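You operate a simulated robot arm through the tools that you are given. There is no shell and no other tool.

You run a simulated robot arm. Do the job below in one go: nothing can be reset, and whatever is moved stays where it is left.

JOB
Stand a wafer roll in the medium orange cup, then shake cocoa in.
Fine: the cup stays where it is; spill none; the shaker goes back on the mat, closed. Set down upright: shaker.
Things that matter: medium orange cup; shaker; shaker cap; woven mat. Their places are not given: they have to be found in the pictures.

The check looks at the end state, three seconds after you hand in, the way a careful person would. Anything else that was tipped, shoved, dropped, spilled or broken makes it a failure.

ROBOT AND FRAMES
A 7-joint arm with a two-finger gripper, fixed in place. Base frame: the origin is at the foot of the arm, x ahead of it, y to its left, z up. Lengths are in cm, angles in rad, forces in N, time in s.
With the tool pointing down near the work surface it reaches from about 30 to 74 cm from the base axis. Its first joint turns from -2.897 to 2.897 rad. Payload 2.94 kg.
Tool frame: the origin (TCP) lies between the finger pads and is the grasp point; the fingertips stand 3 cm ahead of it; z points along the fingers, y is the line along which they close. Largest opening 13.8 cm; the body of the gripper starts 10.9 cm behind the TCP.
Orientation is that of the tool frame in the base frame, as a unit quaternion [w, x, y, z]. With the fingers straight down and closing along the base's y, the tool's x points along the base's -x, its y along +y and its z along -z.

CONTROLS
- The arm moves only by the tool servo_tool. Its argument "motion" is a list of rows, each a list of 7 numbers: the shift along the tool's x, y, z in cm, then the turn, a rotation vector about the tool's x, y, z in rad, then the gripper command, from -1 (shut) to 1 (fully open), values between in proportion. In form: [[tx, ty, tz, wx, wy, wz, grip], ...]. A call has 1 to 20 rows; each row is the pose to reach, as a shift and turn from the pose commanded when the call began, along the tool's axes at that moment. Each row takes 0.2 s and may step no farther than 5 cm and 0.15 rad from the row before; otherwise, or with a gripper value out of range, the whole call is refused. Where a pose cannot be reached the arm comes as near as it can. A force on the tool above 40 N (or 10 N above the force at the start of the call, whichever is more), or a blocked arm, ends the call early, and 0.2 s more pass. The fingers move at their own pace and stop on an object; they squeeze with about 43 N. The grip force told is the motor's: it shows also when the fingers shut on nothing. Time passes only in rows, and 0.2 s behind the last, so rows that repeat a pose let the fingers close. The reply holds the time, the measured pose of the TCP, the force on the tool along the base axes, the opening and the grip force, in the units named above and with some noise, with the torque about the TCP (base axes, N m) and any sound that the robot's microphone picked up.
- Cameras (640 x 400 px; columns grow to the right, rows downward): "scene" is fixed at [4.99, -64.9, 156.76]; the picture's right is [0.69, -0.72, 0.00], its down [-0.39, -0.38, -0.84] and it looks along [0.60, 0.58, -0.55] (base axes); focal length 314 px, centre (320, 200). "wrist" rides on the gripper at [7.1, 1.9, -14.6] in the tool frame; the picture's right is [-0.26, 0.97, 0.00], its down [-0.85, -0.23, -0.48] and it looks along [-0.46, -0.12, 0.88] (tool axes); focal length 280 px, centre (320, 200).
- capture(camera): a new picture of that camera. The clock stands still meanwhile.
- raise_lower(by): slides the trunk up (or, below 0, down) by that many cm; the arm rides with it, the base frame stays. It gives what a move gives, with no picture.
- pixel_to_xyz(camera, pixels): for up to 12 pixels [column, row] of the newest picture of that camera ("zoom" is the newest enlarged one), the place [x, y, z] in the base frame of the surface seen there, good to about 0.2 cm. The clock stands still meanwhile.
- inspect(camera, box): a new picture of the part [left, top, right, bottom] of that camera's present view, enlarged. The clock stands still meanwhile.
- finish_job(): hands the job in; it is judged then, once.

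Leave the gripper open and the arm clear of the work at the hand-in unless told otherwise.

The tools are called as a command line: name --pt "numbers of a row" for each row, then --argument value for the rest, lists and objects as JSON in quotes. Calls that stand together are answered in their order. servo_tool: Moves the arm, as the interface text tells. Its arguments: {"type":"object","properties":{"motion":{"type":"array","items":{"type":"array","items":{"type":"number"}}}},"required":["motion"]} The other tools are called the same way: raise_lower (by) slides the trunk up or down; capture (camera) takes a picture; pixel_to_xyz (camera, pixels) gives the place of the surface under pixels of a picture; inspect (camera, box) takes an enlarged picture of a part of a camera's view; finish_job () hands the job in.

At the start:

```text
clock: 0.0
tcp_pos: [41.52, -12.84, 131.14]
tool_rot: [0.0, 0.0, 1.0, 0.0]
ft_force: [-0.2, -0.6, 0.3]
moment: [0.01, 0.01, -0.02]
gripper_width: 13.8
grip_force: 0.1
trunk travel left (down, up): [-40.0, 5.4]
```

scene: 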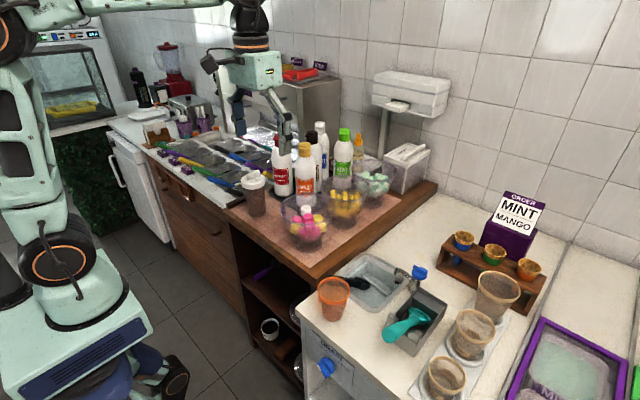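
wrist: 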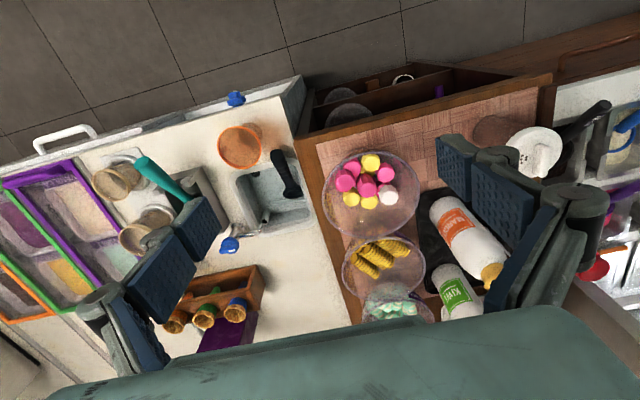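

I see a gelato counter: an orange cup near (333,298), a shaker with a white cap near (255,193), and wafer rolls in a bowl near (345,203). I'll enlarge these regions for detail.

inspect --camera "scene" --box '[220, 110, 420, 260]'

inspect --camera "scene" --box '[290, 220, 560, 400]'

inspect --camera "wrist" --box '[300, 70, 640, 330]'

```text
2.67 times, centred on (320, 185) of scene
```

zoom: 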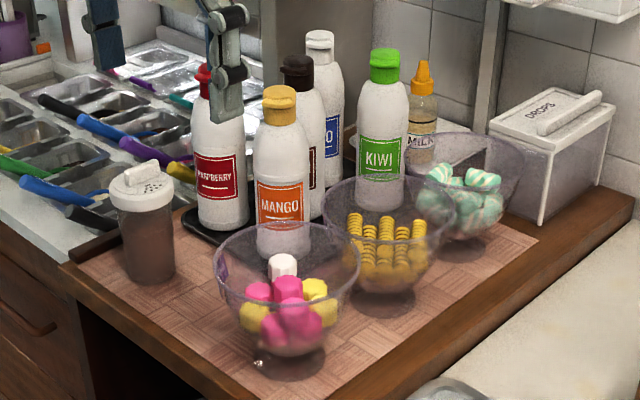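

```text
2.22 times, centred on (425, 310) of scene
```

zoom: 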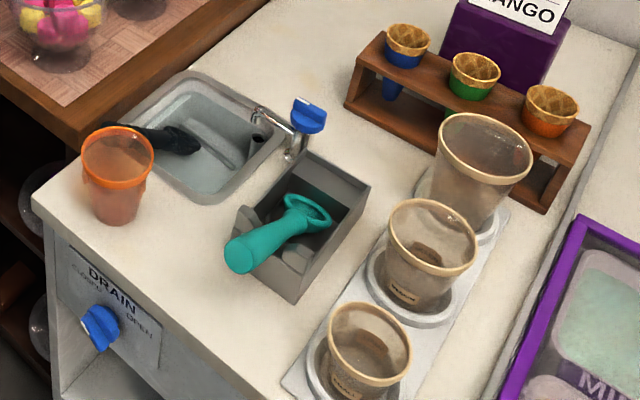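

```text
1.54 times, centred on (470, 200) of wrist
```

zoom: 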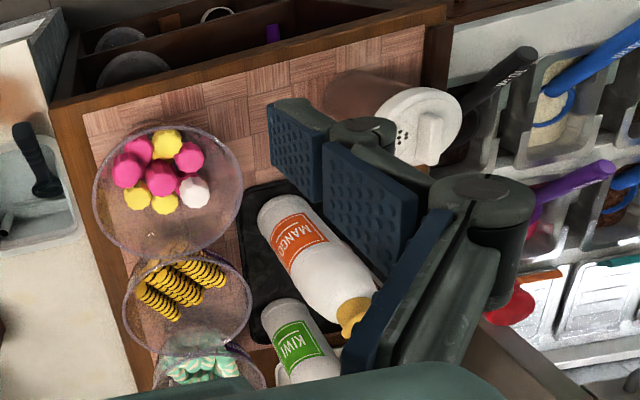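

I'll measure the points: cup rim and base, shaker, and bowl with rolls, along with the mat's corners.

capture --camera "scene"

pixel_to_xyz --camera "scene" --pixels '[[333, 283], [320, 285], [348, 285], [333, 278], [333, 293], [337, 314], [300, 320], [315, 255], [350, 275], [380, 300], [395, 315], [420, 330]]'

pixel_to_xyz --camera "scene" --pixels '[[254, 174], [245, 180], [266, 181], [256, 185], [257, 200], [258, 214], [260, 180], [250, 178], [246, 214], [285, 235], [320, 225], [300, 250]]'

pixel_to_xyz --camera "scene" --pixels '[[330, 192], [341, 195], [346, 200], [354, 202], [351, 197], [325, 188], [362, 190], [345, 208], [332, 205], [345, 179], [344, 212], [370, 220]]'

```text
taken
```

scene: 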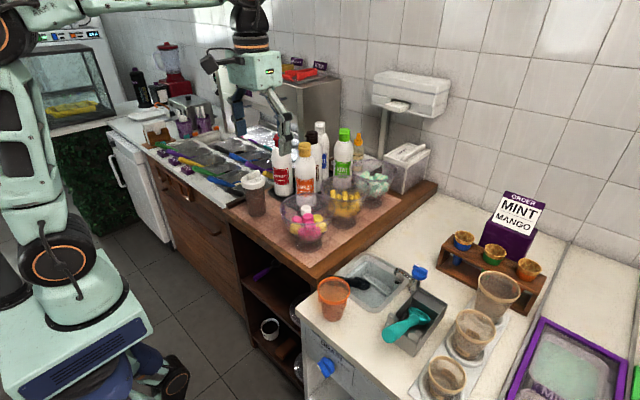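

```text
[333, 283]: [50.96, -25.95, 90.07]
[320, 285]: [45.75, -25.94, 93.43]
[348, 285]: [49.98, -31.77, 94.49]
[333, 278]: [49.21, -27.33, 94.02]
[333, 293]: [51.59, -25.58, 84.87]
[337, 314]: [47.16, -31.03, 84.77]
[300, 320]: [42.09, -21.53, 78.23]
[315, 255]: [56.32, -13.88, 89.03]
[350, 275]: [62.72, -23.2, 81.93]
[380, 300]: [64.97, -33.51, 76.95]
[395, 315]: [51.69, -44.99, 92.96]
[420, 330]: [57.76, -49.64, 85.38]
```

```text
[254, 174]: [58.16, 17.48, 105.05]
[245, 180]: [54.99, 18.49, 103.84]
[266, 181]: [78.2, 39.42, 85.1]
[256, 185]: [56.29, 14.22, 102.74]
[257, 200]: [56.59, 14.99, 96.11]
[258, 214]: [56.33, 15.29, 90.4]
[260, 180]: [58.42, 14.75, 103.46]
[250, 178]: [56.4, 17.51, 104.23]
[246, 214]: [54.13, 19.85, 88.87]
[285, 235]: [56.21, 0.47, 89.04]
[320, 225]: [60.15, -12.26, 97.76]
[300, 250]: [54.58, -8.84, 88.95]
```

```text
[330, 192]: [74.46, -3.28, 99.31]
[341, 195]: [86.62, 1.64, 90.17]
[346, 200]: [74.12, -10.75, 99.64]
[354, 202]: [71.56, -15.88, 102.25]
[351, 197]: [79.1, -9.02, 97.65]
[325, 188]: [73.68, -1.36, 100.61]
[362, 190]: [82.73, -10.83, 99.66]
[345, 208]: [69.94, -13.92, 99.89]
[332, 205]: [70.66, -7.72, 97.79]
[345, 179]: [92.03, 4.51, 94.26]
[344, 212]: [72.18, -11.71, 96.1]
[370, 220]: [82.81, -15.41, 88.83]
```

I'll zoom the wrist view onto the rolls' bowl, shaker cap and cup to get the layout.

inspect --camera "wrist" --box '[330, 220, 440, 310]'

pixel_to_xyz --camera "zoom" --pixels '[[130, 230], [160, 280], [200, 200], [280, 180], [320, 210], [340, 130], [440, 180], [80, 230], [300, 90], [540, 250], [220, 400], [300, 300]]'

inspect --camera "wrist" --box '[460, 90, 580, 190]'

inspect --camera "wrist" --box '[180, 80, 340, 200]'

```text
4.44 times, centred on (385, 265) of wrist
```

zoom: 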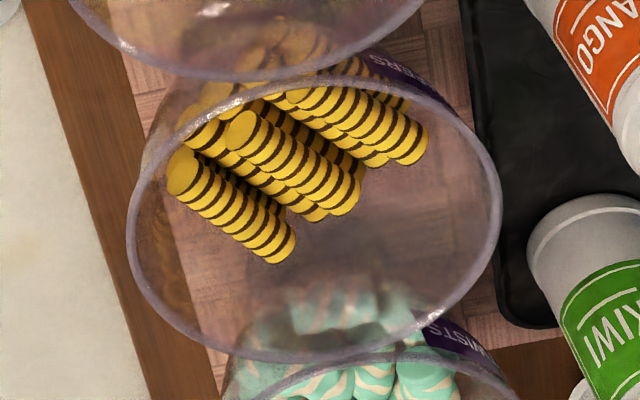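

```text
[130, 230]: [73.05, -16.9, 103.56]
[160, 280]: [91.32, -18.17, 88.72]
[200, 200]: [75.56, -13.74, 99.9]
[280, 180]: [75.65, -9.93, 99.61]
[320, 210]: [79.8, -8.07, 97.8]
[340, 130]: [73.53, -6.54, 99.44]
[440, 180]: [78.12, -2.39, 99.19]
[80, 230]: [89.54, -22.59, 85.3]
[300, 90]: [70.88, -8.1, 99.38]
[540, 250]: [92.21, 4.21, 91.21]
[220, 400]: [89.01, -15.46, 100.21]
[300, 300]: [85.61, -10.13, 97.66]
```

```text
4.00 times, centred on (520, 140) of wrist
```

zoom: 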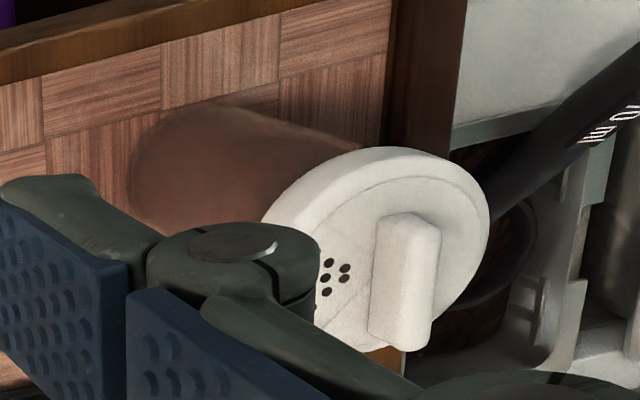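

```text
3.33 times, centred on (260, 140) of wrist
```

zoom: 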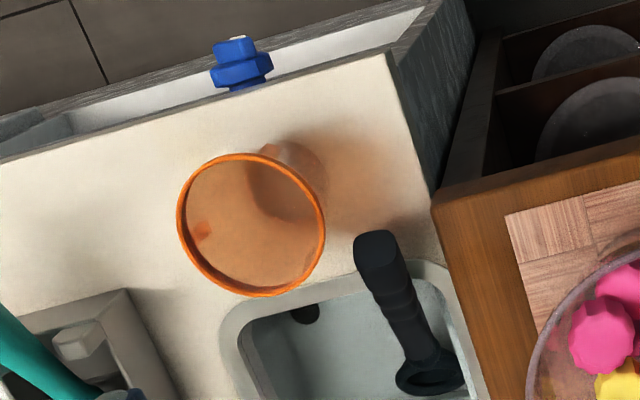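

The second bowl has yellow striped rolls with label "…ERS"; the shaker cap has holes and a bar knob. I want a closer view of the shaker, so I move the arm level towards y=16, x=47 at the same height.

servo_tool --pt "-1 4.5 0 0 0 0 1" --pt "-2 9 0 0 0 0 1" --pt "-3 13.5 0 0 0 0 1" --pt "-4 18 0 0 0 0 1" --pt "-5 22 0 0 0 0 1" --pt "-5.5 26 0 0 0 0 1" --pt "-5.5 29 0 0 0 0 1" --pt "-5.5 29 0 0 0 0 1"

capture --camera "wrist"

inspect --camera "wrist" --box '[240, 80, 400, 180]'

```text
clock: 1.8
tcp_pos: [46.88, 16.23, 131.14]
tool_rot: [0.0, 0.0, 1.0, 0.0]
ft_force: [0.0, -0.7, -0.8]
moment: [0.02, 0.0, -0.02]
gripper_width: 13.82
grip_force: 0.1
trunk travel left (down, up): [-40.0, 5.4]
```

```text
taken
```

wrist: 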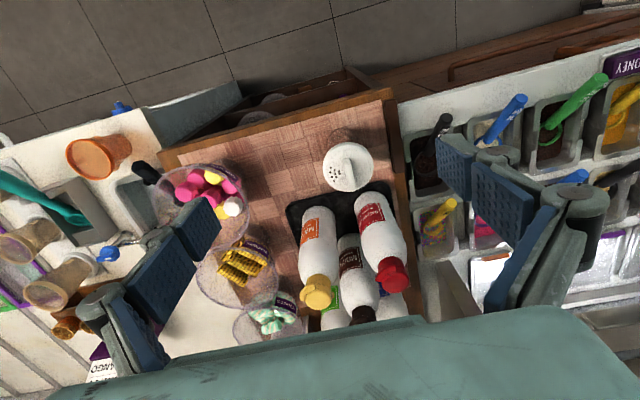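

```text
4.00 times, centred on (320, 130) of wrist
```

zoom: 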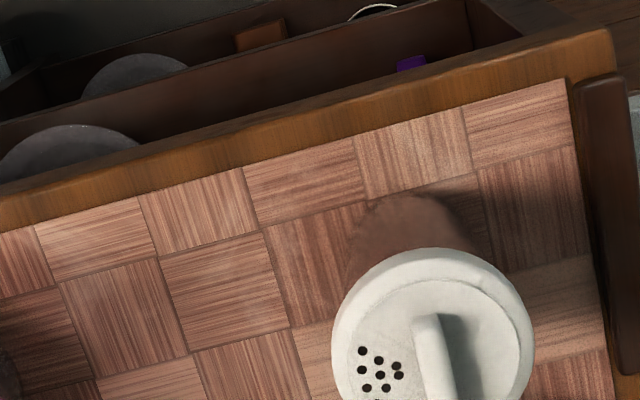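

The cap is at about (348,167). I'll enlarge it and measure the cap, knob and bottles nearby.

inspect --camera "wrist" --box '[308, 125, 388, 205]'

pixel_to_xyz --camera "wrist" --pixels '[[348, 167], [325, 165], [371, 168], [348, 191], [347, 146], [353, 165], [350, 182], [345, 152], [335, 175], [372, 212], [388, 270], [318, 292]]'

inspect --camera "wrist" --box '[150, 150, 310, 350]'

```text
5.00 times, centred on (348, 165) of wrist
```

zoom: 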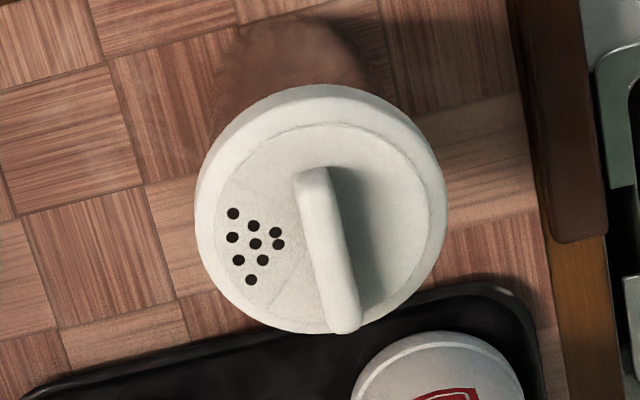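

```text
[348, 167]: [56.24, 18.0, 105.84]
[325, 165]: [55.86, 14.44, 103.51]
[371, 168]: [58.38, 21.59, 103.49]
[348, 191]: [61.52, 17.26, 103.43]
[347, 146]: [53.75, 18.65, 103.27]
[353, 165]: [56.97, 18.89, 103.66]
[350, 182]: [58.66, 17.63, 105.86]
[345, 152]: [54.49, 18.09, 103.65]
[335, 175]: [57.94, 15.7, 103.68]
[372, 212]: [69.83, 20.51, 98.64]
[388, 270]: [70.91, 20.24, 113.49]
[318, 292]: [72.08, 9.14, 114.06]
```

```text
2.00 times, centred on (230, 250) of wrist
```

zoom: 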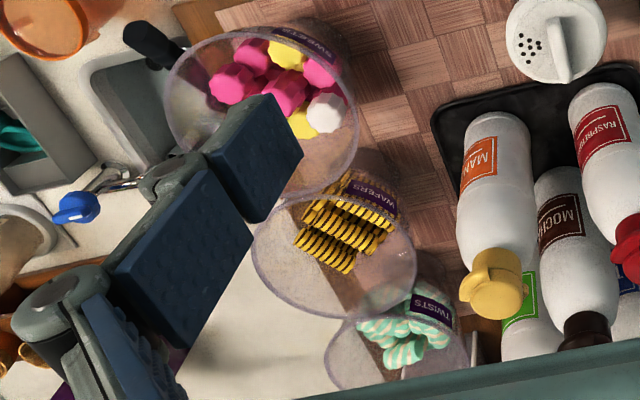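

The bowl is confirmed as "WAFERS". To tell whether the cap is open I go closer: to about x=52, y=18, z=114.

servo_tool --pt "-1 0.5 4 0 0 0 1" --pt "-2 1 8 0 0 0 1" --pt "-3.5 1.5 12 0 0 0 1" --pt "-5 1.8 16 0 0 0 1" --pt "-5 1.8 17 0 0 0 1" --pt "-5 1.8 17 0 0 0 1"

capture --camera "wrist"

inspect --camera "wrist" --box '[270, 130, 390, 230]'

```text
clock: 3.2
tcp_pos: [52.02, 17.92, 114.29]
tool_rot: [0.0, 0.0, 1.0, 0.0]
ft_force: [-0.3, 0.3, -0.5]
moment: [0.02, -0.02, -0.01]
gripper_width: 13.82
grip_force: 0.2
trunk travel left (down, up): [-40.0, 5.4]
```

```text
taken
```

wrist: 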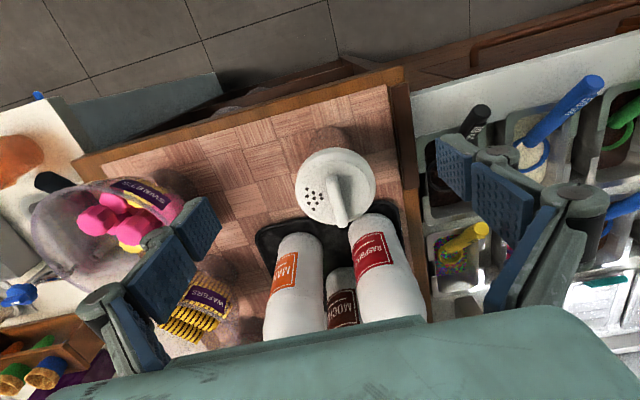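

```text
4.00 times, centred on (330, 180) of wrist
```

zoom: 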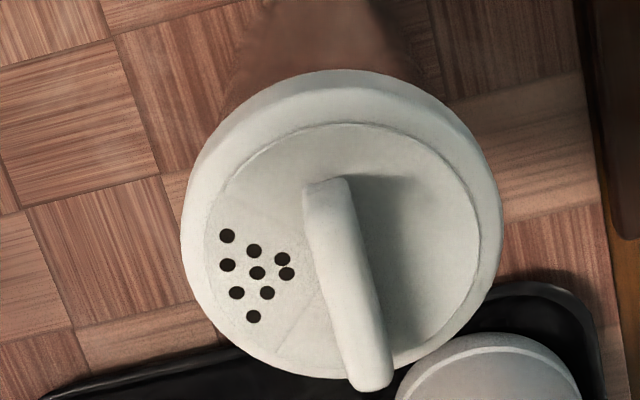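

Holes are visible in a wedge of the dial; the knob is a dial. I'll test it later. Wafer first: I rise and go to look over the wafers bowl at about (62,-9).

servo_tool --pt "0 0 -4 0 0 0 1" --pt "0 -1 -8 0 0 0 1" --pt "-1 -5 -10 0 0 0 1" --pt "-2 -9.5 -10 0 0 0 1" --pt "-4 -14 -10 0 0 0 1" --pt "-6 -18 -10 0 0 0 1" --pt "-8 -22 -9 0 0 0 1" --pt "-10 -26 -8 0 0 0 1" --pt "-10 -27 -6 0 0 0 1" --pt "-10 -27 -6 0 0 0 1"

capture --camera "wrist"

inspect --camera "wrist" --box '[240, 150, 420, 300]'

```text
clock: 5.4
tcp_pos: [61.91, -8.97, 120.19]
tool_rot: [0.0, 0.001, 1.0, 0.0]
ft_force: [0.1, -0.4, 0.1]
moment: [0.0, 0.02, -0.02]
gripper_width: 13.81
grip_force: 0.1
trunk travel left (down, up): [-40.0, 5.4]
```

```text
taken
```

wrist: 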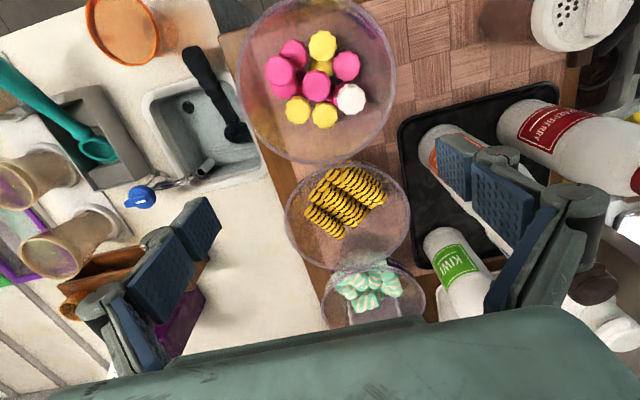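

```text
2.67 times, centred on (330, 225) of wrist
```

zoom: 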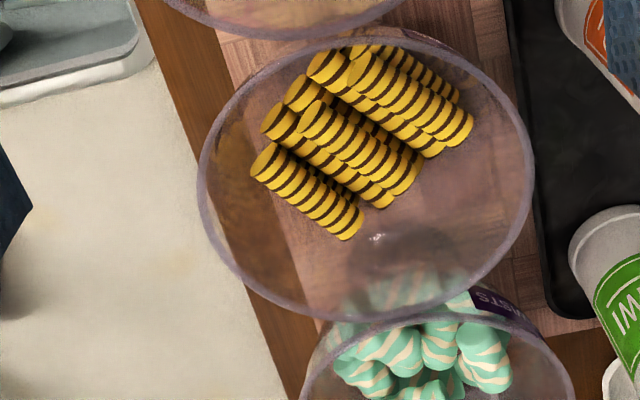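

I measure along the two top rolls (A from (315,115) to (405,185); B from (365,70) to (460,130)) plus the bowl rim.

pixel_to_xyz --camera "zoom" --pixels '[[318, 118], [340, 130], [360, 148], [385, 162], [404, 178], [367, 72], [390, 88], [415, 103], [438, 117], [458, 128], [345, 225], [265, 160]]'

pixel_to_xyz --camera "zoom" --pixels '[[201, 180], [532, 180], [385, 317], [340, 45], [250, 80], [480, 70], [220, 240], [500, 260], [285, 120], [375, 200], [340, 60], [425, 150]]'

inspect --camera "wrist" --box '[295, 155, 395, 245]'

```text
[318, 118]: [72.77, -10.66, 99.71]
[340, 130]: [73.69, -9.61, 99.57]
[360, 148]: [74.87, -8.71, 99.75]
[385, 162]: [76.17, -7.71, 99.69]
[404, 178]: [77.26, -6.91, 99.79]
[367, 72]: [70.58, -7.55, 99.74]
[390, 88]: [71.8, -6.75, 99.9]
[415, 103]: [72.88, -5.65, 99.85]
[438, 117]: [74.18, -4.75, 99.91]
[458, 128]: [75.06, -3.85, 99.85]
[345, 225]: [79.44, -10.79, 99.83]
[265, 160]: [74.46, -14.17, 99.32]
```

```text
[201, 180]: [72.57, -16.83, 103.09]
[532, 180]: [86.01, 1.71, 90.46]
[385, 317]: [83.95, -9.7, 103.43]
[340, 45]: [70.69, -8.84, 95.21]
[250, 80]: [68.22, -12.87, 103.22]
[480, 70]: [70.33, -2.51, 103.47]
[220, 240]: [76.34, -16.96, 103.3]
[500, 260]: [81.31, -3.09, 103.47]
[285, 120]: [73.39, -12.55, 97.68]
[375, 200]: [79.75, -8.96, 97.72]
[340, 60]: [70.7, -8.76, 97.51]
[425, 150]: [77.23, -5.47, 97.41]
```

```text
4.44 times, centred on (345, 200) of wrist
```

zoom: 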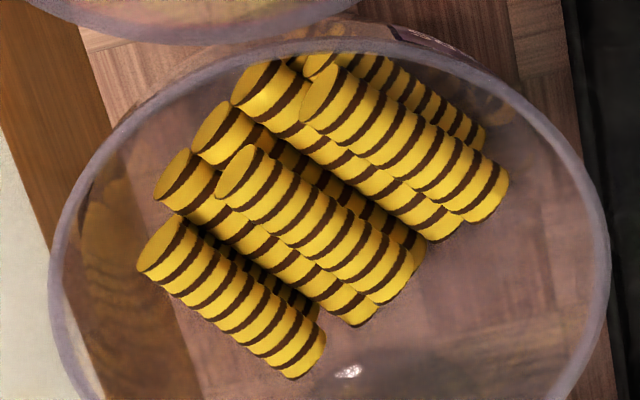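

Top rolls lie at z≈99.8 along direction (0.77,0.63), about 6.3 cm long and 1.9 cm thick. Next I check cup and counter heights from this wrist picture (cup near (122,30)).

pixel_to_xyz --camera "wrist" --pixels '[[87, 20], [159, 25], [122, 65], [100, 50], [150, 52], [120, 30], [170, 60], [60, 50], [200, 20], [184, 32], [110, 10], [175, 20]]'

inspect --camera "scene" --box '[290, 250, 390, 340]'

pixel_to_xyz --camera "zoom" --pixels '[[175, 185], [275, 120], [380, 200], [260, 190], [270, 290], [270, 310], [200, 270], [330, 290], [270, 345], [150, 300], [400, 320], [270, 240]]'

```text
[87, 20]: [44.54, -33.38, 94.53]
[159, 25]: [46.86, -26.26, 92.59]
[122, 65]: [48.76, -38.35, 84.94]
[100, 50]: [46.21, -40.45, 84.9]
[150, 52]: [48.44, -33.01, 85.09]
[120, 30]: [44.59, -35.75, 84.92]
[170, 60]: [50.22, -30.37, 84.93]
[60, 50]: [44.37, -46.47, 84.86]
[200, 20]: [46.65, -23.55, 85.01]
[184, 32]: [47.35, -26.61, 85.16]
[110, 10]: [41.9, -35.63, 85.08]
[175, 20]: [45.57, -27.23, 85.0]
```

```text
4.44 times, centred on (340, 295) of scene
```

zoom: 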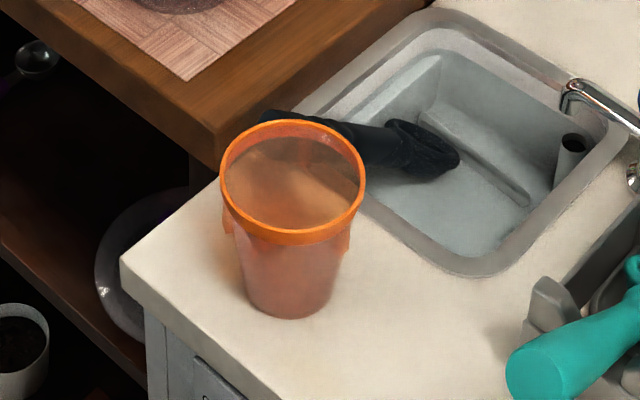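

```text
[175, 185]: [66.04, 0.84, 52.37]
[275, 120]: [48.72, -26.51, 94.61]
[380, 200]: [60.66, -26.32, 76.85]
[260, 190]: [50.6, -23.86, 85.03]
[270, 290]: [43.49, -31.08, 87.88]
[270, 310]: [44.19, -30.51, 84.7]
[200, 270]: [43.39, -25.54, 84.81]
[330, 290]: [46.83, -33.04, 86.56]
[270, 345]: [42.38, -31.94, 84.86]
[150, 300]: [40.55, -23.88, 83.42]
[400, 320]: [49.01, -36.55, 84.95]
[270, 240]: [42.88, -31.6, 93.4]
```

Counter is z≈84.9, cup rim z≈94.6. Now I turn the tool 0.69 rad to align with the rolls, narrow the opening, and move toward a point above the far end of roll A, testing the reach while still well above the bowl.

servo_tool --pt "-2 0.2 0 0 0 -0.14 0" --pt "-5 0.4 0 0 0 -0.28 -0.594" --pt "-8 0.6 1 0 0 -0.42 -0.594" --pt "-11 0.9 2 0 0 -0.56 -0.594" --pt "-14 1.2 4 0 0 -0.69 -0.594" --pt "-14.3 1.2 7 0 0 -0.69 -0.594" --pt "-14.3 1.2 7 0 0 -0.69 -0.594" --pt "-14.3 1.2 7 0 0 -0.69 -0.594"

capture --camera "wrist"

capture --camera "scene"

```text
clock: 7.2
tcp_pos: [70.73, -8.2, 111.65]
tool_rot: [0.0, -0.339, 0.941, -0.001]
ft_force: [-0.7, -0.5, 0.0]
moment: [0.02, 0.0, -0.01]
gripper_width: 2.79
grip_force: 0.1
out of reach, approached as far as the arm can: row 3, 4, 5, 6, 7, 8
trunk travel left (down, up): [-40.0, 5.4]
```

```text
taken
```

wrist: 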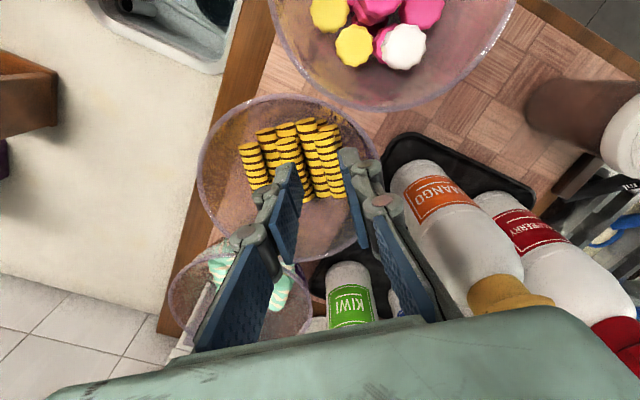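

```text
taken
```

scene: 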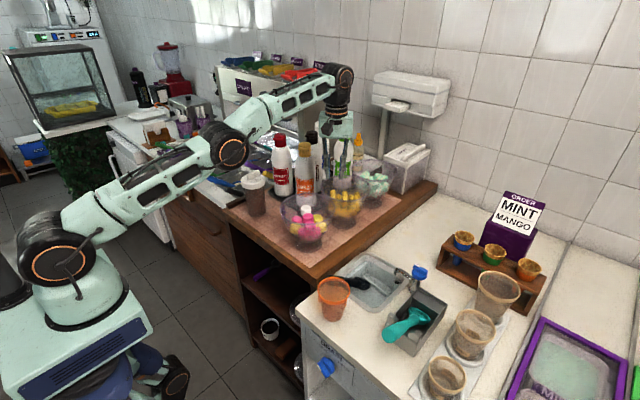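

The arm is at its reach limit at (70.7,-8.2,111.7); the shoulder sits low. I raise the trunk 5.3 cm to gain reach at bowl height.

raise_lower --by 5.3

```text
clock: 8.1
tcp_pos: [70.76, -8.31, 116.91]
tool_rot: [-0.001, -0.338, 0.941, -0.001]
ft_force: [0.9, -0.4, 0.1]
moment: [0.01, -0.01, -0.04]
gripper_width: 2.81
grip_force: 0.1
trunk travel left (down, up): [-45.3, 0.1]
```

I descend 5 cm straight to check the commanded reference (still well above the rim at 103.4, tips at ~109).

servo_tool --pt "0 0 2 0 0 0 -0.594" --pt "0 0 5 0 0 0 -0.594" --pt "0 0 5 0 0 0 -0.594"

```text
clock: 8.9
tcp_pos: [70.65, -8.42, 111.96]
tool_rot: [0.0, -0.338, 0.941, 0.0]
ft_force: [-0.5, 0.4, -0.4]
moment: [-0.02, 0.01, -0.02]
gripper_width: 2.79
grip_force: 0.1
trunk travel left (down, up): [-45.3, 0.1]
```

Reference is the actual pose. I move outward to above roll A's far part (76.0,-7.95) at z≈106 (tips ≈103) and look.

servo_tool --pt "-1.5 -1 2 0 0 0 -0.594" --pt "-3 -2 4 0 0 0 -0.594" --pt "-4.42 -3.05 5.9 0 0 0 -0.594" --pt "-4.42 -3.05 5.9 0 0 0 -0.594" --pt "-4.42 -3.05 5.9 0 0 0 -0.594"

capture --camera "wrist"

inspect --camera "wrist" --box '[250, 70, 420, 200]'

```text
clock: 10.1
tcp_pos: [73.24, -7.83, 105.87]
tool_rot: [0.001, -0.338, 0.941, 0.0]
ft_force: [-0.2, 0.1, -0.4]
moment: [0.01, -0.02, -0.01]
gripper_width: 2.8
grip_force: 0.0
out of reach, approached as far as the arm can: row 2, 3, 4, 5
trunk travel left (down, up): [-45.3, 0.1]
```

```text
taken
```

wrist: 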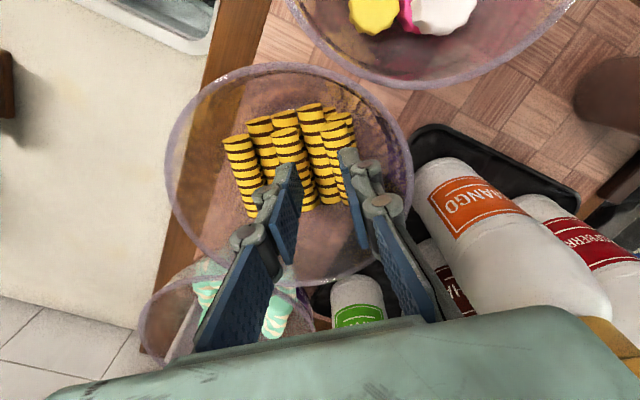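

```text
3.08 times, centred on (335, 135) of wrist
```

zoom: 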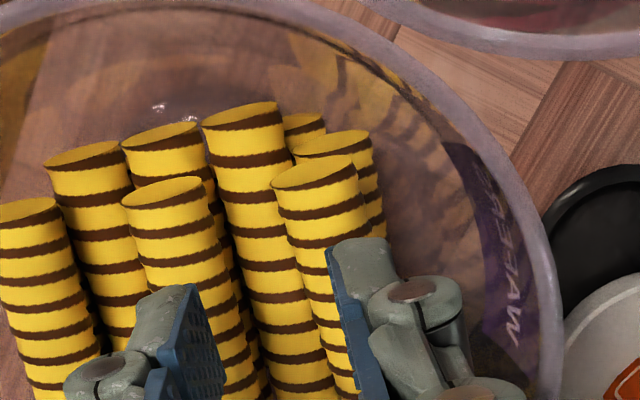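

Vertical reach tops out at r≈73.7, so the roll must be gripped with the tool leaning forward. Before choosing, I back off up and in to free space (52,-12,122) and test how far the wrist can twist.

servo_tool --pt "0 0 -4 0 0 0 -0.594" --pt "0 0 -8 0 0 0 -0.594" --pt "3 1.6 -11 0 0 0 -0.594" --pt "7 3.8 -13 0 0 0 -0.594" --pt "11 6 -15 0 0 0 -0.594" --pt "15 8.1 -16 0 0 0 -0.594" --pt "19 10.3 -16 0 0 0 -0.594" --pt "19 10.3 -16 0 0 -0.14 -0.594" --pt "19 10.3 -16 0 0 -0.28 -0.594" --pt "19 10.3 -16 0 0 -0.42 -0.594" --pt "19 10.3 -16 0 0 -0.56 -0.594" --pt "19 10.3 -16 0 0 -0.7 -0.594" --pt "19 10.3 -16 0 0 -0.84 -0.594" --pt "19 10.3 -16 0 0 -0.98 -0.594" --pt "19 10.3 -16 0 0 -1.12 -0.594" --pt "19 10.3 -16 0 0 -1.26 -0.594" --pt "19 10.3 -16 0 0 -1.4 -0.594"

```text
clock: 13.9
tcp_pos: [60.96, -20.25, 134.58]
tool_rot: [-0.109, 0.782, -0.602, 0.12]
ft_force: [0.7, -0.9, -1.5]
moment: [0.11, 0.07, 0.05]
gripper_width: 2.78
grip_force: 0.0
out of reach, approached as far as the arm can: row 1, 2, 3, 4, 5, 6, 7, 8, 9, 10, 11, 12, 13, 14, 15, 16
trunk travel left (down, up): [-45.3, 0.1]
stopped in row 17: the arm was blocked; the commanded pose is now the measured one
```

The arm ended off target and tilted, "blocked". I check with pictures before anything else.

capture --camera "scene"

capture --camera "wrist"

```text
taken
```

scene: 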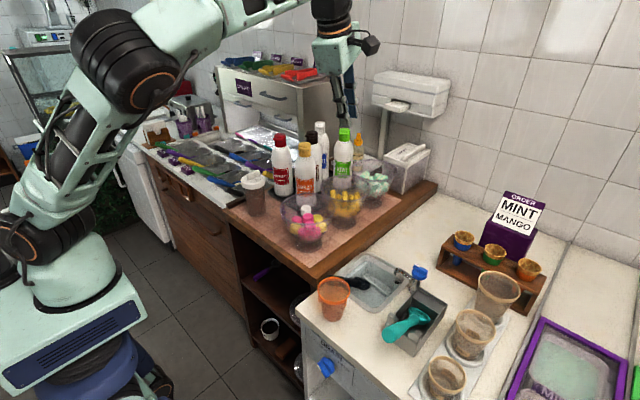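

```text
taken
```

wrist: 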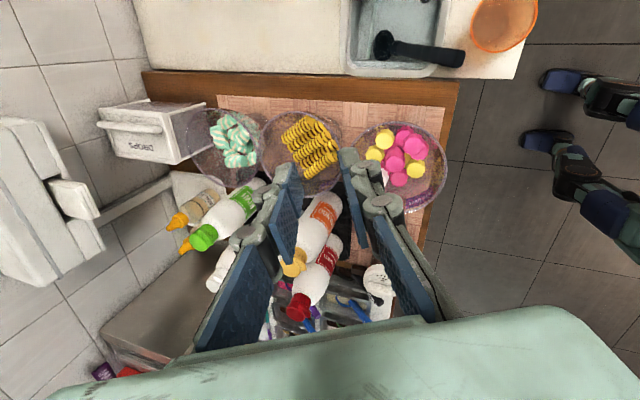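

Everything is undisturbed; the wrist just ran into a twist limit around +104° of yaw. I turn back to the straight-down standard orientation at about (52,-12,128).

servo_tool --pt "-0.8 0.6 0.27 -0.02 0.018 0.13 -0.594" --pt "-1.6 1.2 0.5 -0.04 0.036 0.26 -0.594" --pt "-2.4 1.8 0.8 -0.06 0.054 0.39 -0.594" --pt "-3.2 2.4 1.1 -0.08 0.072 0.52 -0.594" --pt "-4 3 1.35 -0.1 0.09 0.65 -0.594" --pt "-4.8 3.7 1.6 -0.12 0.109 0.78 -0.594" --pt "-5.6 4.3 1.9 -0.14 0.127 0.91 -0.594" --pt "-6.4 4.9 2.2 -0.16 0.145 1.04 -0.594" --pt "-7.2 5.6 2.4 -0.18 0.163 1.17 -0.594" --pt "-8 6.2 2.7 -0.2 0.181 1.3 -0.594" --pt "-8.8 6.8 3.0 -0.22 0.199 1.43 -0.594" --pt "-9.6 7.4 3.2 -0.24 0.218 1.56 -0.594" --pt "-10.2 7.9 3.4 -0.26 0.236 1.69 -0.594" --pt "-10.6 8.24 3.6 -0.278 0.253 1.811 -0.594" --pt "-10.6 8.24 3.6 -0.278 0.253 1.811 -0.594"

```text
clock: 17.1
tcp_pos: [51.49, -11.66, 128.3]
tool_rot: [0.0, -0.001, 1.0, -0.002]
ft_force: [-0.5, -1.0, -0.1]
moment: [0.0, 0.02, -0.02]
gripper_width: 2.79
grip_force: 0.1
trunk travel left (down, up): [-45.3, 0.1]
```

Back to standard. Now I test the other twist direction in place, up to 2.6 rad.

servo_tool --pt "0 0 0 0 0 0.14 -0.594" --pt "0 0 0 0 0 0.28 -0.594" --pt "0 0 0 0 0 0.42 -0.594" --pt "0 0 0 0 0 0.56 -0.594" --pt "0 0 0 0 0 0.7 -0.594" --pt "0 0 0 0 0 0.84 -0.594" --pt "0 0 0 0 0 0.98 -0.594" --pt "0 0 0 0 0 1.12 -0.594" --pt "0 0 0 0 0 1.26 -0.594" --pt "0 0 0 0 0 1.4 -0.594" --pt "0 0 0 0 0 1.54 -0.594" --pt "0 0 0 0 0 1.68 -0.594" --pt "0 0 0 0 0 1.82 -0.594" --pt "0 0 0 0 0 1.96 -0.594" --pt "0 0 0 0 0 2.1 -0.594" --pt "0 0 0 0 0 2.24 -0.594" --pt "0 0 0 0 0 2.38 -0.594" --pt "0 0 0 0 0 2.52 -0.594"

```text
clock: 20.9
tcp_pos: [51.73, -11.74, 128.26]
tool_rot: [0.002, 0.952, 0.307, 0.001]
ft_force: [0.4, 1.0, -0.5]
moment: [-0.01, 0.0, -0.03]
gripper_width: 2.83
grip_force: 0.0
trunk travel left (down, up): [-45.3, 0.1]
```

The negative twist side is roomy (reached −144°). Plan: grip roll A near its near end with the tool leaning 35° outward, so that at the cup a forward lean stands the roll upright. I move to a pre-grasp about 12 cm back along the tool axis.

servo_tool --pt "1.5 1.6 2.3 0.003 0.08 -0.009 -0.594" --pt "3 3.3 4.8 0.006 0.16 -0.018 -0.594" --pt "4.6 5 7.3 0.009 0.24 -0.027 -0.594" --pt "6.1 6.7 9.8 0.012 0.32 -0.036 -0.594" --pt "7.6 8.3 12.2 0.014 0.4 -0.045 -0.594" --pt "9.1 10 14.6 0.017 0.48 -0.053 -0.594" --pt "10.2 11.2 16.4 0.019 0.55 -0.061 -0.594" --pt "10.86 11.9 17.4 0.021 0.611 -0.068 -0.594" --pt "10.86 11.9 17.4 0.021 0.611 -0.068 -0.594"

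capture --camera "wrist"

capture --camera "scene"

```text
clock: 22.9
tcp_pos: [67.28, -15.26, 110.78]
tool_rot: [-0.101, 0.896, 0.326, 0.283]
ft_force: [-0.4, 0.2, -0.3]
moment: [0.04, 0.01, 0.01]
gripper_width: 2.82
grip_force: 0.1
trunk travel left (down, up): [-45.3, 0.1]
```

```text
taken
```

wrist: 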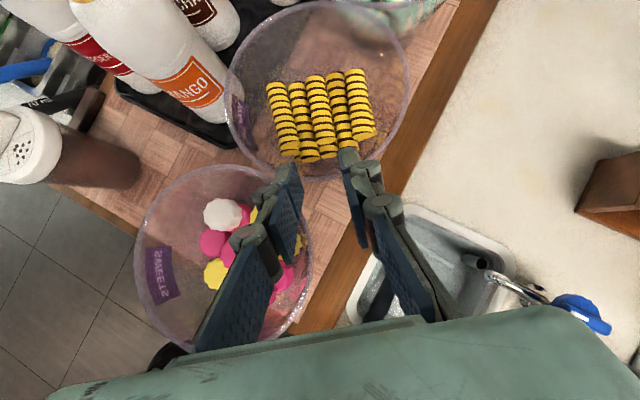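

```text
taken
```

scene: 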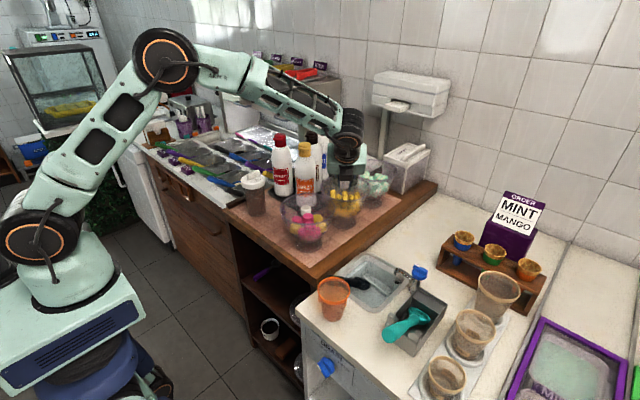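

Excellent alignment: the roll A lies between the fingers' line at about (318,85). I zoom in on the rolls and measure.

inspect --camera "wrist" --box '[250, 50, 390, 170]'

pixel_to_xyz --camera "zoom" --pixels '[[295, 120], [300, 180], [305, 240], [312, 295], [325, 330], [115, 160], [150, 290], [470, 100], [520, 240], [230, 200], [400, 200], [330, 345]]'

```text
3.33 times, centred on (320, 110) of wrist
```

zoom: 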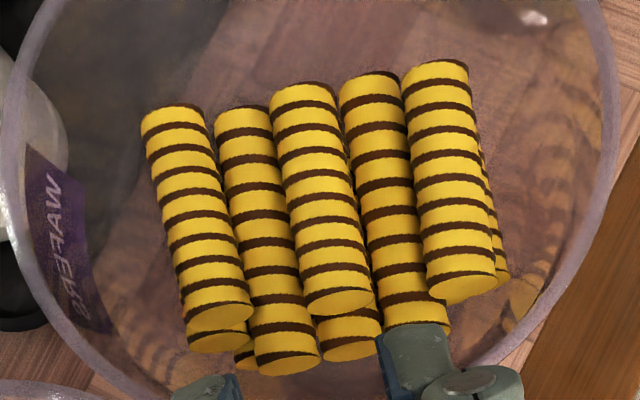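

```text
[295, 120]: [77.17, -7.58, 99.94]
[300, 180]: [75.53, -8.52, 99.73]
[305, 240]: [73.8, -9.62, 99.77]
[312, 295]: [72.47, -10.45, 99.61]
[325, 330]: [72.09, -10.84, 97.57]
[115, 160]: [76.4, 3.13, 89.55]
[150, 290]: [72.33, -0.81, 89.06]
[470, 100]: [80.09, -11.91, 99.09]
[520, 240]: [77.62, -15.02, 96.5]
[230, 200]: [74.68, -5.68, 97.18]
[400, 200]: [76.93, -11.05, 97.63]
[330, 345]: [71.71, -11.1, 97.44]
```

I measure on roll A's true centre line and its far/near ends.

pixel_to_xyz --camera "zoom" --pixels '[[304, 95], [310, 130], [318, 180], [326, 225], [333, 265], [336, 283], [340, 302], [278, 130], [340, 125], [290, 200], [353, 220], [455, 200]]'

```text
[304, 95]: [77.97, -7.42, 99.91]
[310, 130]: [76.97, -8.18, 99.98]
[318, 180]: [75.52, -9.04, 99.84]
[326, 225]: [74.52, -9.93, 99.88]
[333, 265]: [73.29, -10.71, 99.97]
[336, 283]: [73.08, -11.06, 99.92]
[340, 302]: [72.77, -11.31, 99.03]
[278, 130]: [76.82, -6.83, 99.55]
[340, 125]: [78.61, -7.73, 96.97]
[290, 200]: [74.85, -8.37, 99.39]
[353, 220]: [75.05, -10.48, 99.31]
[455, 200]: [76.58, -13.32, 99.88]
```

Roll A centre line runs (77.97,-7.42)→(72.85,-11.2), top z≈99.9, ⌀≈2. I align yaw by −0.047 rad, set opening to 2.5 cm, and advance 7.5 cm along the tool axis, then look.

servo_tool --pt "0.1 0.2 2.5 -0.013 0 0.019 -0.63" --pt "0.36 0.44 5 -0.027 0 0.038 -0.63" --pt "0.36 0.44 7.5 -0.027 0 0.038 -0.63" --pt "0.36 0.44 7.5 -0.027 0 0.038 -0.63"

inspect --camera "wrist" --box '[250, 80, 390, 200]'

```text
clock: 23.9
tcp_pos: [71.12, -12.53, 105.15]
tool_rot: [-0.094, 0.904, 0.304, 0.286]
ft_force: [0.2, -0.8, -0.6]
moment: [0.01, -0.01, 0.0]
gripper_width: 2.56
grip_force: 0.1
trunk travel left (down, up): [-45.3, 0.1]
```

```text
3.33 times, centred on (320, 140) of wrist
```

zoom: 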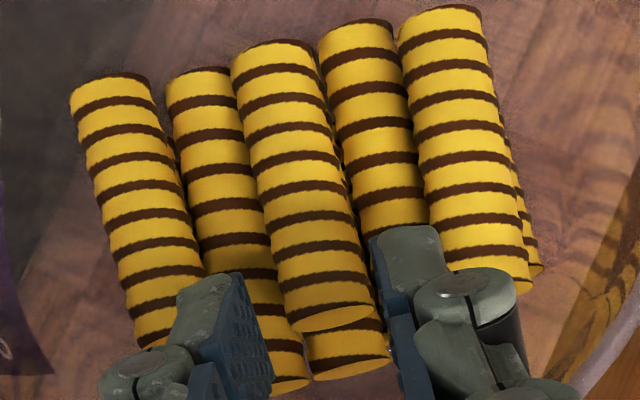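

I measure the finger surfaces themselves (tip block and knuckle) to judge clearance to neighbouring rolls.

pixel_to_xyz --camera "zoom" --pixels '[[405, 232], [385, 240], [435, 235], [410, 275], [455, 280], [500, 275], [480, 330], [450, 350], [210, 285], [180, 340], [140, 360], [250, 300]]'

pixel_to_xyz --camera "zoom" --pixels '[[335, 300], [330, 320], [490, 270], [460, 255], [160, 325], [165, 300], [220, 250], [400, 220], [345, 360], [295, 370], [277, 45], [110, 80]]'

```text
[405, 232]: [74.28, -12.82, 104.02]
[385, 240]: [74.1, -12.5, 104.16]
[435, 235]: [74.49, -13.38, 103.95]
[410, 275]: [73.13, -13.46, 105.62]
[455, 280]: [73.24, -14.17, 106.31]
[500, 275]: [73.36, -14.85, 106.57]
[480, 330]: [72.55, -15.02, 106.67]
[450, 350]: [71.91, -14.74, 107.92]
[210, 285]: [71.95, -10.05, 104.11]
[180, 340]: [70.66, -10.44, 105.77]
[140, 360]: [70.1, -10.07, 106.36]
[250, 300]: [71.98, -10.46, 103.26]
```

```text
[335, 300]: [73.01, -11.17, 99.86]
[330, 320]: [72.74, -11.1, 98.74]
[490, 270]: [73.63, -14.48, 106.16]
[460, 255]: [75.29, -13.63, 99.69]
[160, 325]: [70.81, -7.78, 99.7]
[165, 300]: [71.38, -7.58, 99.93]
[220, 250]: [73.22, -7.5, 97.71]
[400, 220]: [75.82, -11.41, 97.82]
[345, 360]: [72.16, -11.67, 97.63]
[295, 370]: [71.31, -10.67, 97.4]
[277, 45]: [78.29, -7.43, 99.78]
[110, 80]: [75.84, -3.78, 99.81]
```

The knuckles stay above the neighbours; centring is within 0.1–0.2 cm. I advance the last 4.6 cm slowly with a 2.45 cm opening.

servo_tool --pt "-0.1 0.03 1.5 0 0 0 -0.645" --pt "-0.2 0.03 2.8 0 0 0 -0.645" --pt "-0.26 0.03 3.7 0 0 0 -0.645" --pt "-0.26 0.03 4.3 0 0 0 -0.645" --pt "-0.26 0.03 4.6 0 0 0 -0.645" --pt "-0.26 0.03 4.6 0 0 0 -0.645"

inspect --camera "wrist" --box '[250, 100, 390, 220]'

```text
clock: 25.3
tcp_pos: [73.05, -11.07, 101.14]
tool_rot: [-0.094, 0.904, 0.304, 0.285]
ft_force: [1.0, 0.5, -0.2]
moment: [-0.01, 0.0, 0.0]
gripper_width: 2.45
grip_force: 0.1
trunk travel left (down, up): [-45.3, 0.1]
```

```text
3.33 times, centred on (320, 160) of wrist
```

zoom: 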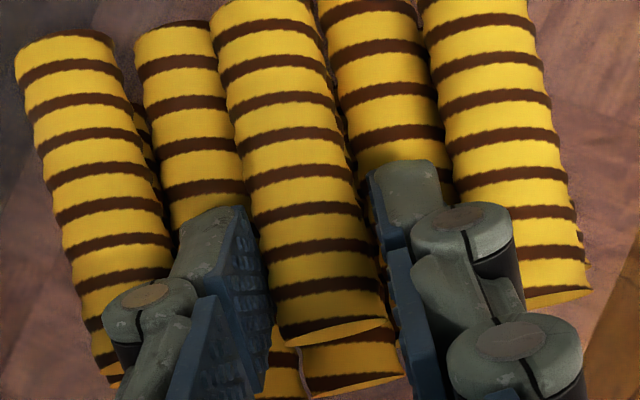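

Fingers straddle roll A without contact. I close gently toward 1.7 cm and read the grip.

servo_tool --pt "0 0 0 0 0 0 -0.72" --pt "0 0 0 0 0 0 -0.75" --pt "0 0 0 0 0 0 -0.75"

```text
clock: 26.1
tcp_pos: [73.02, -11.06, 101.04]
tool_rot: [-0.094, 0.904, 0.304, 0.286]
ft_force: [0.0, 0.3, -0.2]
moment: [-0.02, -0.01, 0.0]
gripper_width: 1.97
grip_force: 13.7
trunk travel left (down, up): [-45.3, 0.1]
```

Gripped at 1.97 cm with 13.7 N. I lift straight up 9 cm.

servo_tool --pt "0.57 0 -0.82 0 0 0 -0.75" --pt "1.43 0.01 -2.05 0 0 0 -0.75" --pt "2.58 0.02 -3.69 0 0 0 -0.75" --pt "3.9 0.03 -5.6 0 0 0 -0.75" --pt "5.17 0.04 -7.37 0 0 0 -0.75" --pt "5.17 0.04 -7.37 0 0 0 -0.75"

capture --camera "wrist"

```text
clock: 27.5
tcp_pos: [73.13, -10.91, 110.18]
tool_rot: [-0.094, 0.904, 0.304, 0.286]
ft_force: [-0.5, 0.2, 0.3]
moment: [0.0, 0.0, -0.01]
gripper_width: 1.96
grip_force: 14.3
trunk travel left (down, up): [-45.3, 0.1]
```

```text
taken
```

wrist: 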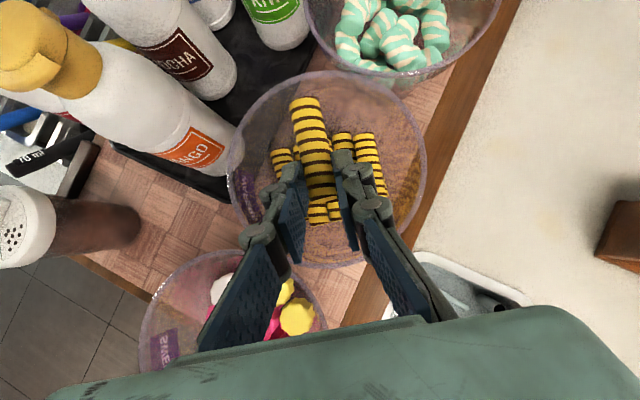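

Roll A is held, sticking out toward the upper picture. I retract to about (57,-20,120) while bringing the tool back to vertical.

servo_tool --pt "-0.6 -0.3 -2.5 0 -0.05 0 -0.75" --pt "-2 -0.6 -5.5 0 -0.15 0 -0.75" --pt "-3.8 -1 -8.8 0 -0.27 0 -0.75" --pt "-5.6 -1.4 -12 0 -0.39 0 -0.75" --pt "-7.5 -1.9 -15.3 0 -0.51 0 -0.75" --pt "-9.4 -2.4 -18.6 0 -0.611 0 -0.75" --pt "-9.4 -2.4 -18.6 0 -0.611 0 -0.75"

```text
clock: 29.1
tcp_pos: [56.85, -20.17, 119.97]
tool_rot: [0.002, 0.948, 0.319, 0.0]
ft_force: [0.0, -0.2, 1.0]
moment: [-0.03, 0.04, 0.03]
gripper_width: 1.9
grip_force: 14.5
trunk travel left (down, up): [-45.3, 0.1]
```

Now I yaw +111° (1.93 rad) about vertical while shifting over toward the cup at (46,-28), z≈117.

servo_tool --pt "-1 0 0.2 0 0 -0.14 -0.75" --pt "-2 0 0.4 0 0 -0.28 -0.75" --pt "-3 0 0.6 0 0 -0.42 -0.75" --pt "-4 0 0.8 0 0 -0.56 -0.75" --pt "-5 0 1.0 0 0 -0.7 -0.75" --pt "-6 0 1.2 0 0 -0.84 -0.75" --pt "-7 0 1.4 0 0 -0.98 -0.75" --pt "-8 0 1.6 0 0 -1.12 -0.75" --pt "-9 -0.1 1.8 0 0 -1.26 -0.75" --pt "-10 -0.1 2.0 0 0 -1.4 -0.75" --pt "-11 -0.1 2.2 0 0 -1.54 -0.75" --pt "-12 -0.1 2.5 0 0 -1.68 -0.75" --pt "-13 -0.16 2.8 0 0 -1.82 -0.75" --pt "-13.4 -0.16 3.0 0 0 -1.934 -0.75" --pt "-13.4 -0.16 3.0 0 0 -1.934 -0.75"

capture --camera "wrist"

```text
clock: 32.3
tcp_pos: [46.19, -28.17, 116.92]
tool_rot: [0.002, 0.275, 0.961, -0.001]
ft_force: [0.9, 0.0, -0.1]
moment: [-0.01, 0.02, -0.04]
gripper_width: 1.94
grip_force: 14.3
trunk travel left (down, up): [-45.3, 0.1]
```

```text
taken
```

wrist: 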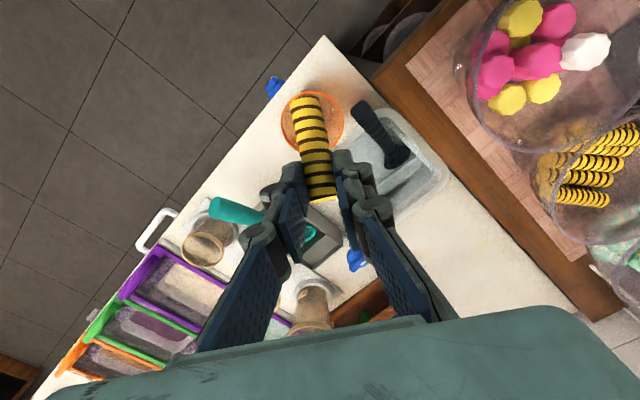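

The cup rim shows behind the roll around (312,120). I zoom to get the rim points accurately.

inspect --camera "wrist" --box '[260, 80, 370, 170]'

pixel_to_xyz --camera "zoom" --pixels '[[120, 180], [140, 120], [200, 75], [390, 80], [440, 120], [468, 180], [450, 270], [420, 320], [150, 280], [190, 335], [250, 200], [305, 365]]'

```text
4.44 times, centred on (315, 125) of wrist
```

zoom: 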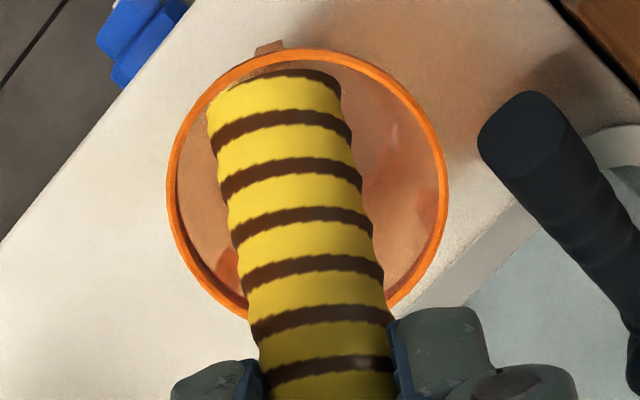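

```text
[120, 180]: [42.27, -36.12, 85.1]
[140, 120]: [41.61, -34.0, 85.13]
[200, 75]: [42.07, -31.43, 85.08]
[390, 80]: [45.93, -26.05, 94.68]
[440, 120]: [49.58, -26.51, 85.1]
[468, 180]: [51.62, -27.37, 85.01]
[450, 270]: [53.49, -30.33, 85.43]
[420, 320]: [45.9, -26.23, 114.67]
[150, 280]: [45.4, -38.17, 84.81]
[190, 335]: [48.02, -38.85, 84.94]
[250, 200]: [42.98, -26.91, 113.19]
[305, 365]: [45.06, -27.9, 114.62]
```

I pick pixels precisely on the orange rim.

pixel_to_xyz --camera "zoom" --pixels '[[171, 190], [180, 145], [205, 102], [250, 66], [330, 54], [375, 70], [410, 102], [433, 145], [443, 190], [435, 235], [185, 250], [210, 288]]'

```text
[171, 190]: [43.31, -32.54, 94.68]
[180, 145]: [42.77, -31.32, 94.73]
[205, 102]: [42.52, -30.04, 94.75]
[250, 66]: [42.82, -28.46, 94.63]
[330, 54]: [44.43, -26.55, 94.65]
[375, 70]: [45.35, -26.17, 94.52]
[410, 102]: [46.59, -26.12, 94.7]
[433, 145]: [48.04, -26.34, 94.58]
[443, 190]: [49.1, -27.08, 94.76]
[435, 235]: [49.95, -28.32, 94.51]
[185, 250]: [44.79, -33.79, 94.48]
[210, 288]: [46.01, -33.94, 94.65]
```

Rim fit: centre ≈(46.4,-30.0), radius ≈3.95, rim z≈94.65. I tilt the tool forward 47° (0.82 rad) and go to (45.55,-29.47,106), above the cup, and check.

servo_tool --pt "0 -0.2 1.5 0 -0.13 0 -0.75" --pt "0 -0.5 3 0 -0.26 0 -0.75" --pt "0 -0.7 4.8 0 -0.39 0 -0.75" --pt "-0.1 -1 6.6 0 -0.52 0 -0.75" --pt "-0.1 -1.2 8.4 0 -0.65 0 -0.75" --pt "-0.14 -1.44 10 0 -0.78 0 -0.75" --pt "-0.14 -1.44 10.9 0 -0.82 0 -0.75" --pt "-0.14 -1.44 10.9 0 -0.82 0 -0.75"

capture --camera "wrist"

inspect --camera "scene" --box '[250, 200, 450, 340]'

```text
clock: 34.1
tcp_pos: [45.6, -29.45, 105.83]
tool_rot: [0.384, 0.253, 0.881, -0.112]
ft_force: [0.6, 0.7, -0.3]
moment: [-0.01, 0.0, 0.01]
gripper_width: 1.94
grip_force: 13.8
trunk travel left (down, up): [-45.3, 0.1]
```

```text
taken
```

wrist: 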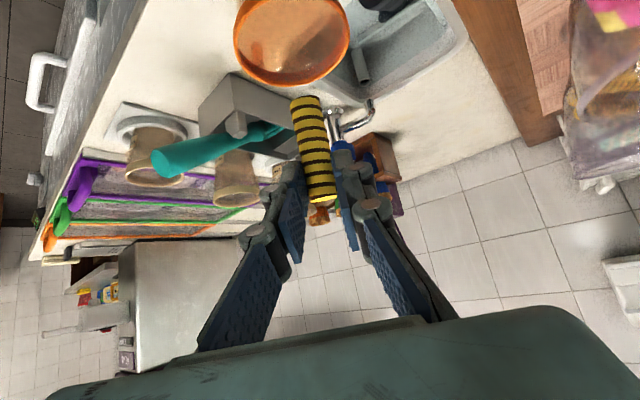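

```text
2.86 times, centred on (350, 270) of scene
```

zoom: 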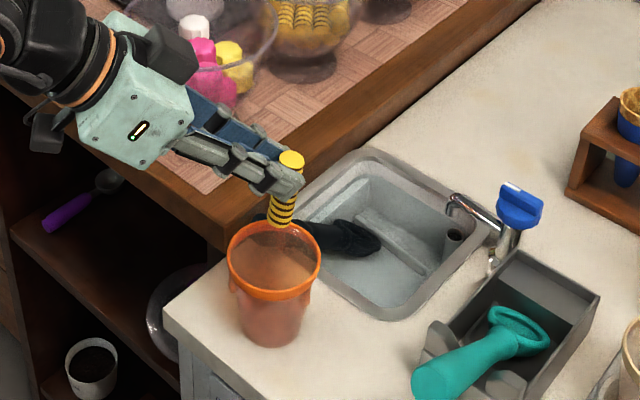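

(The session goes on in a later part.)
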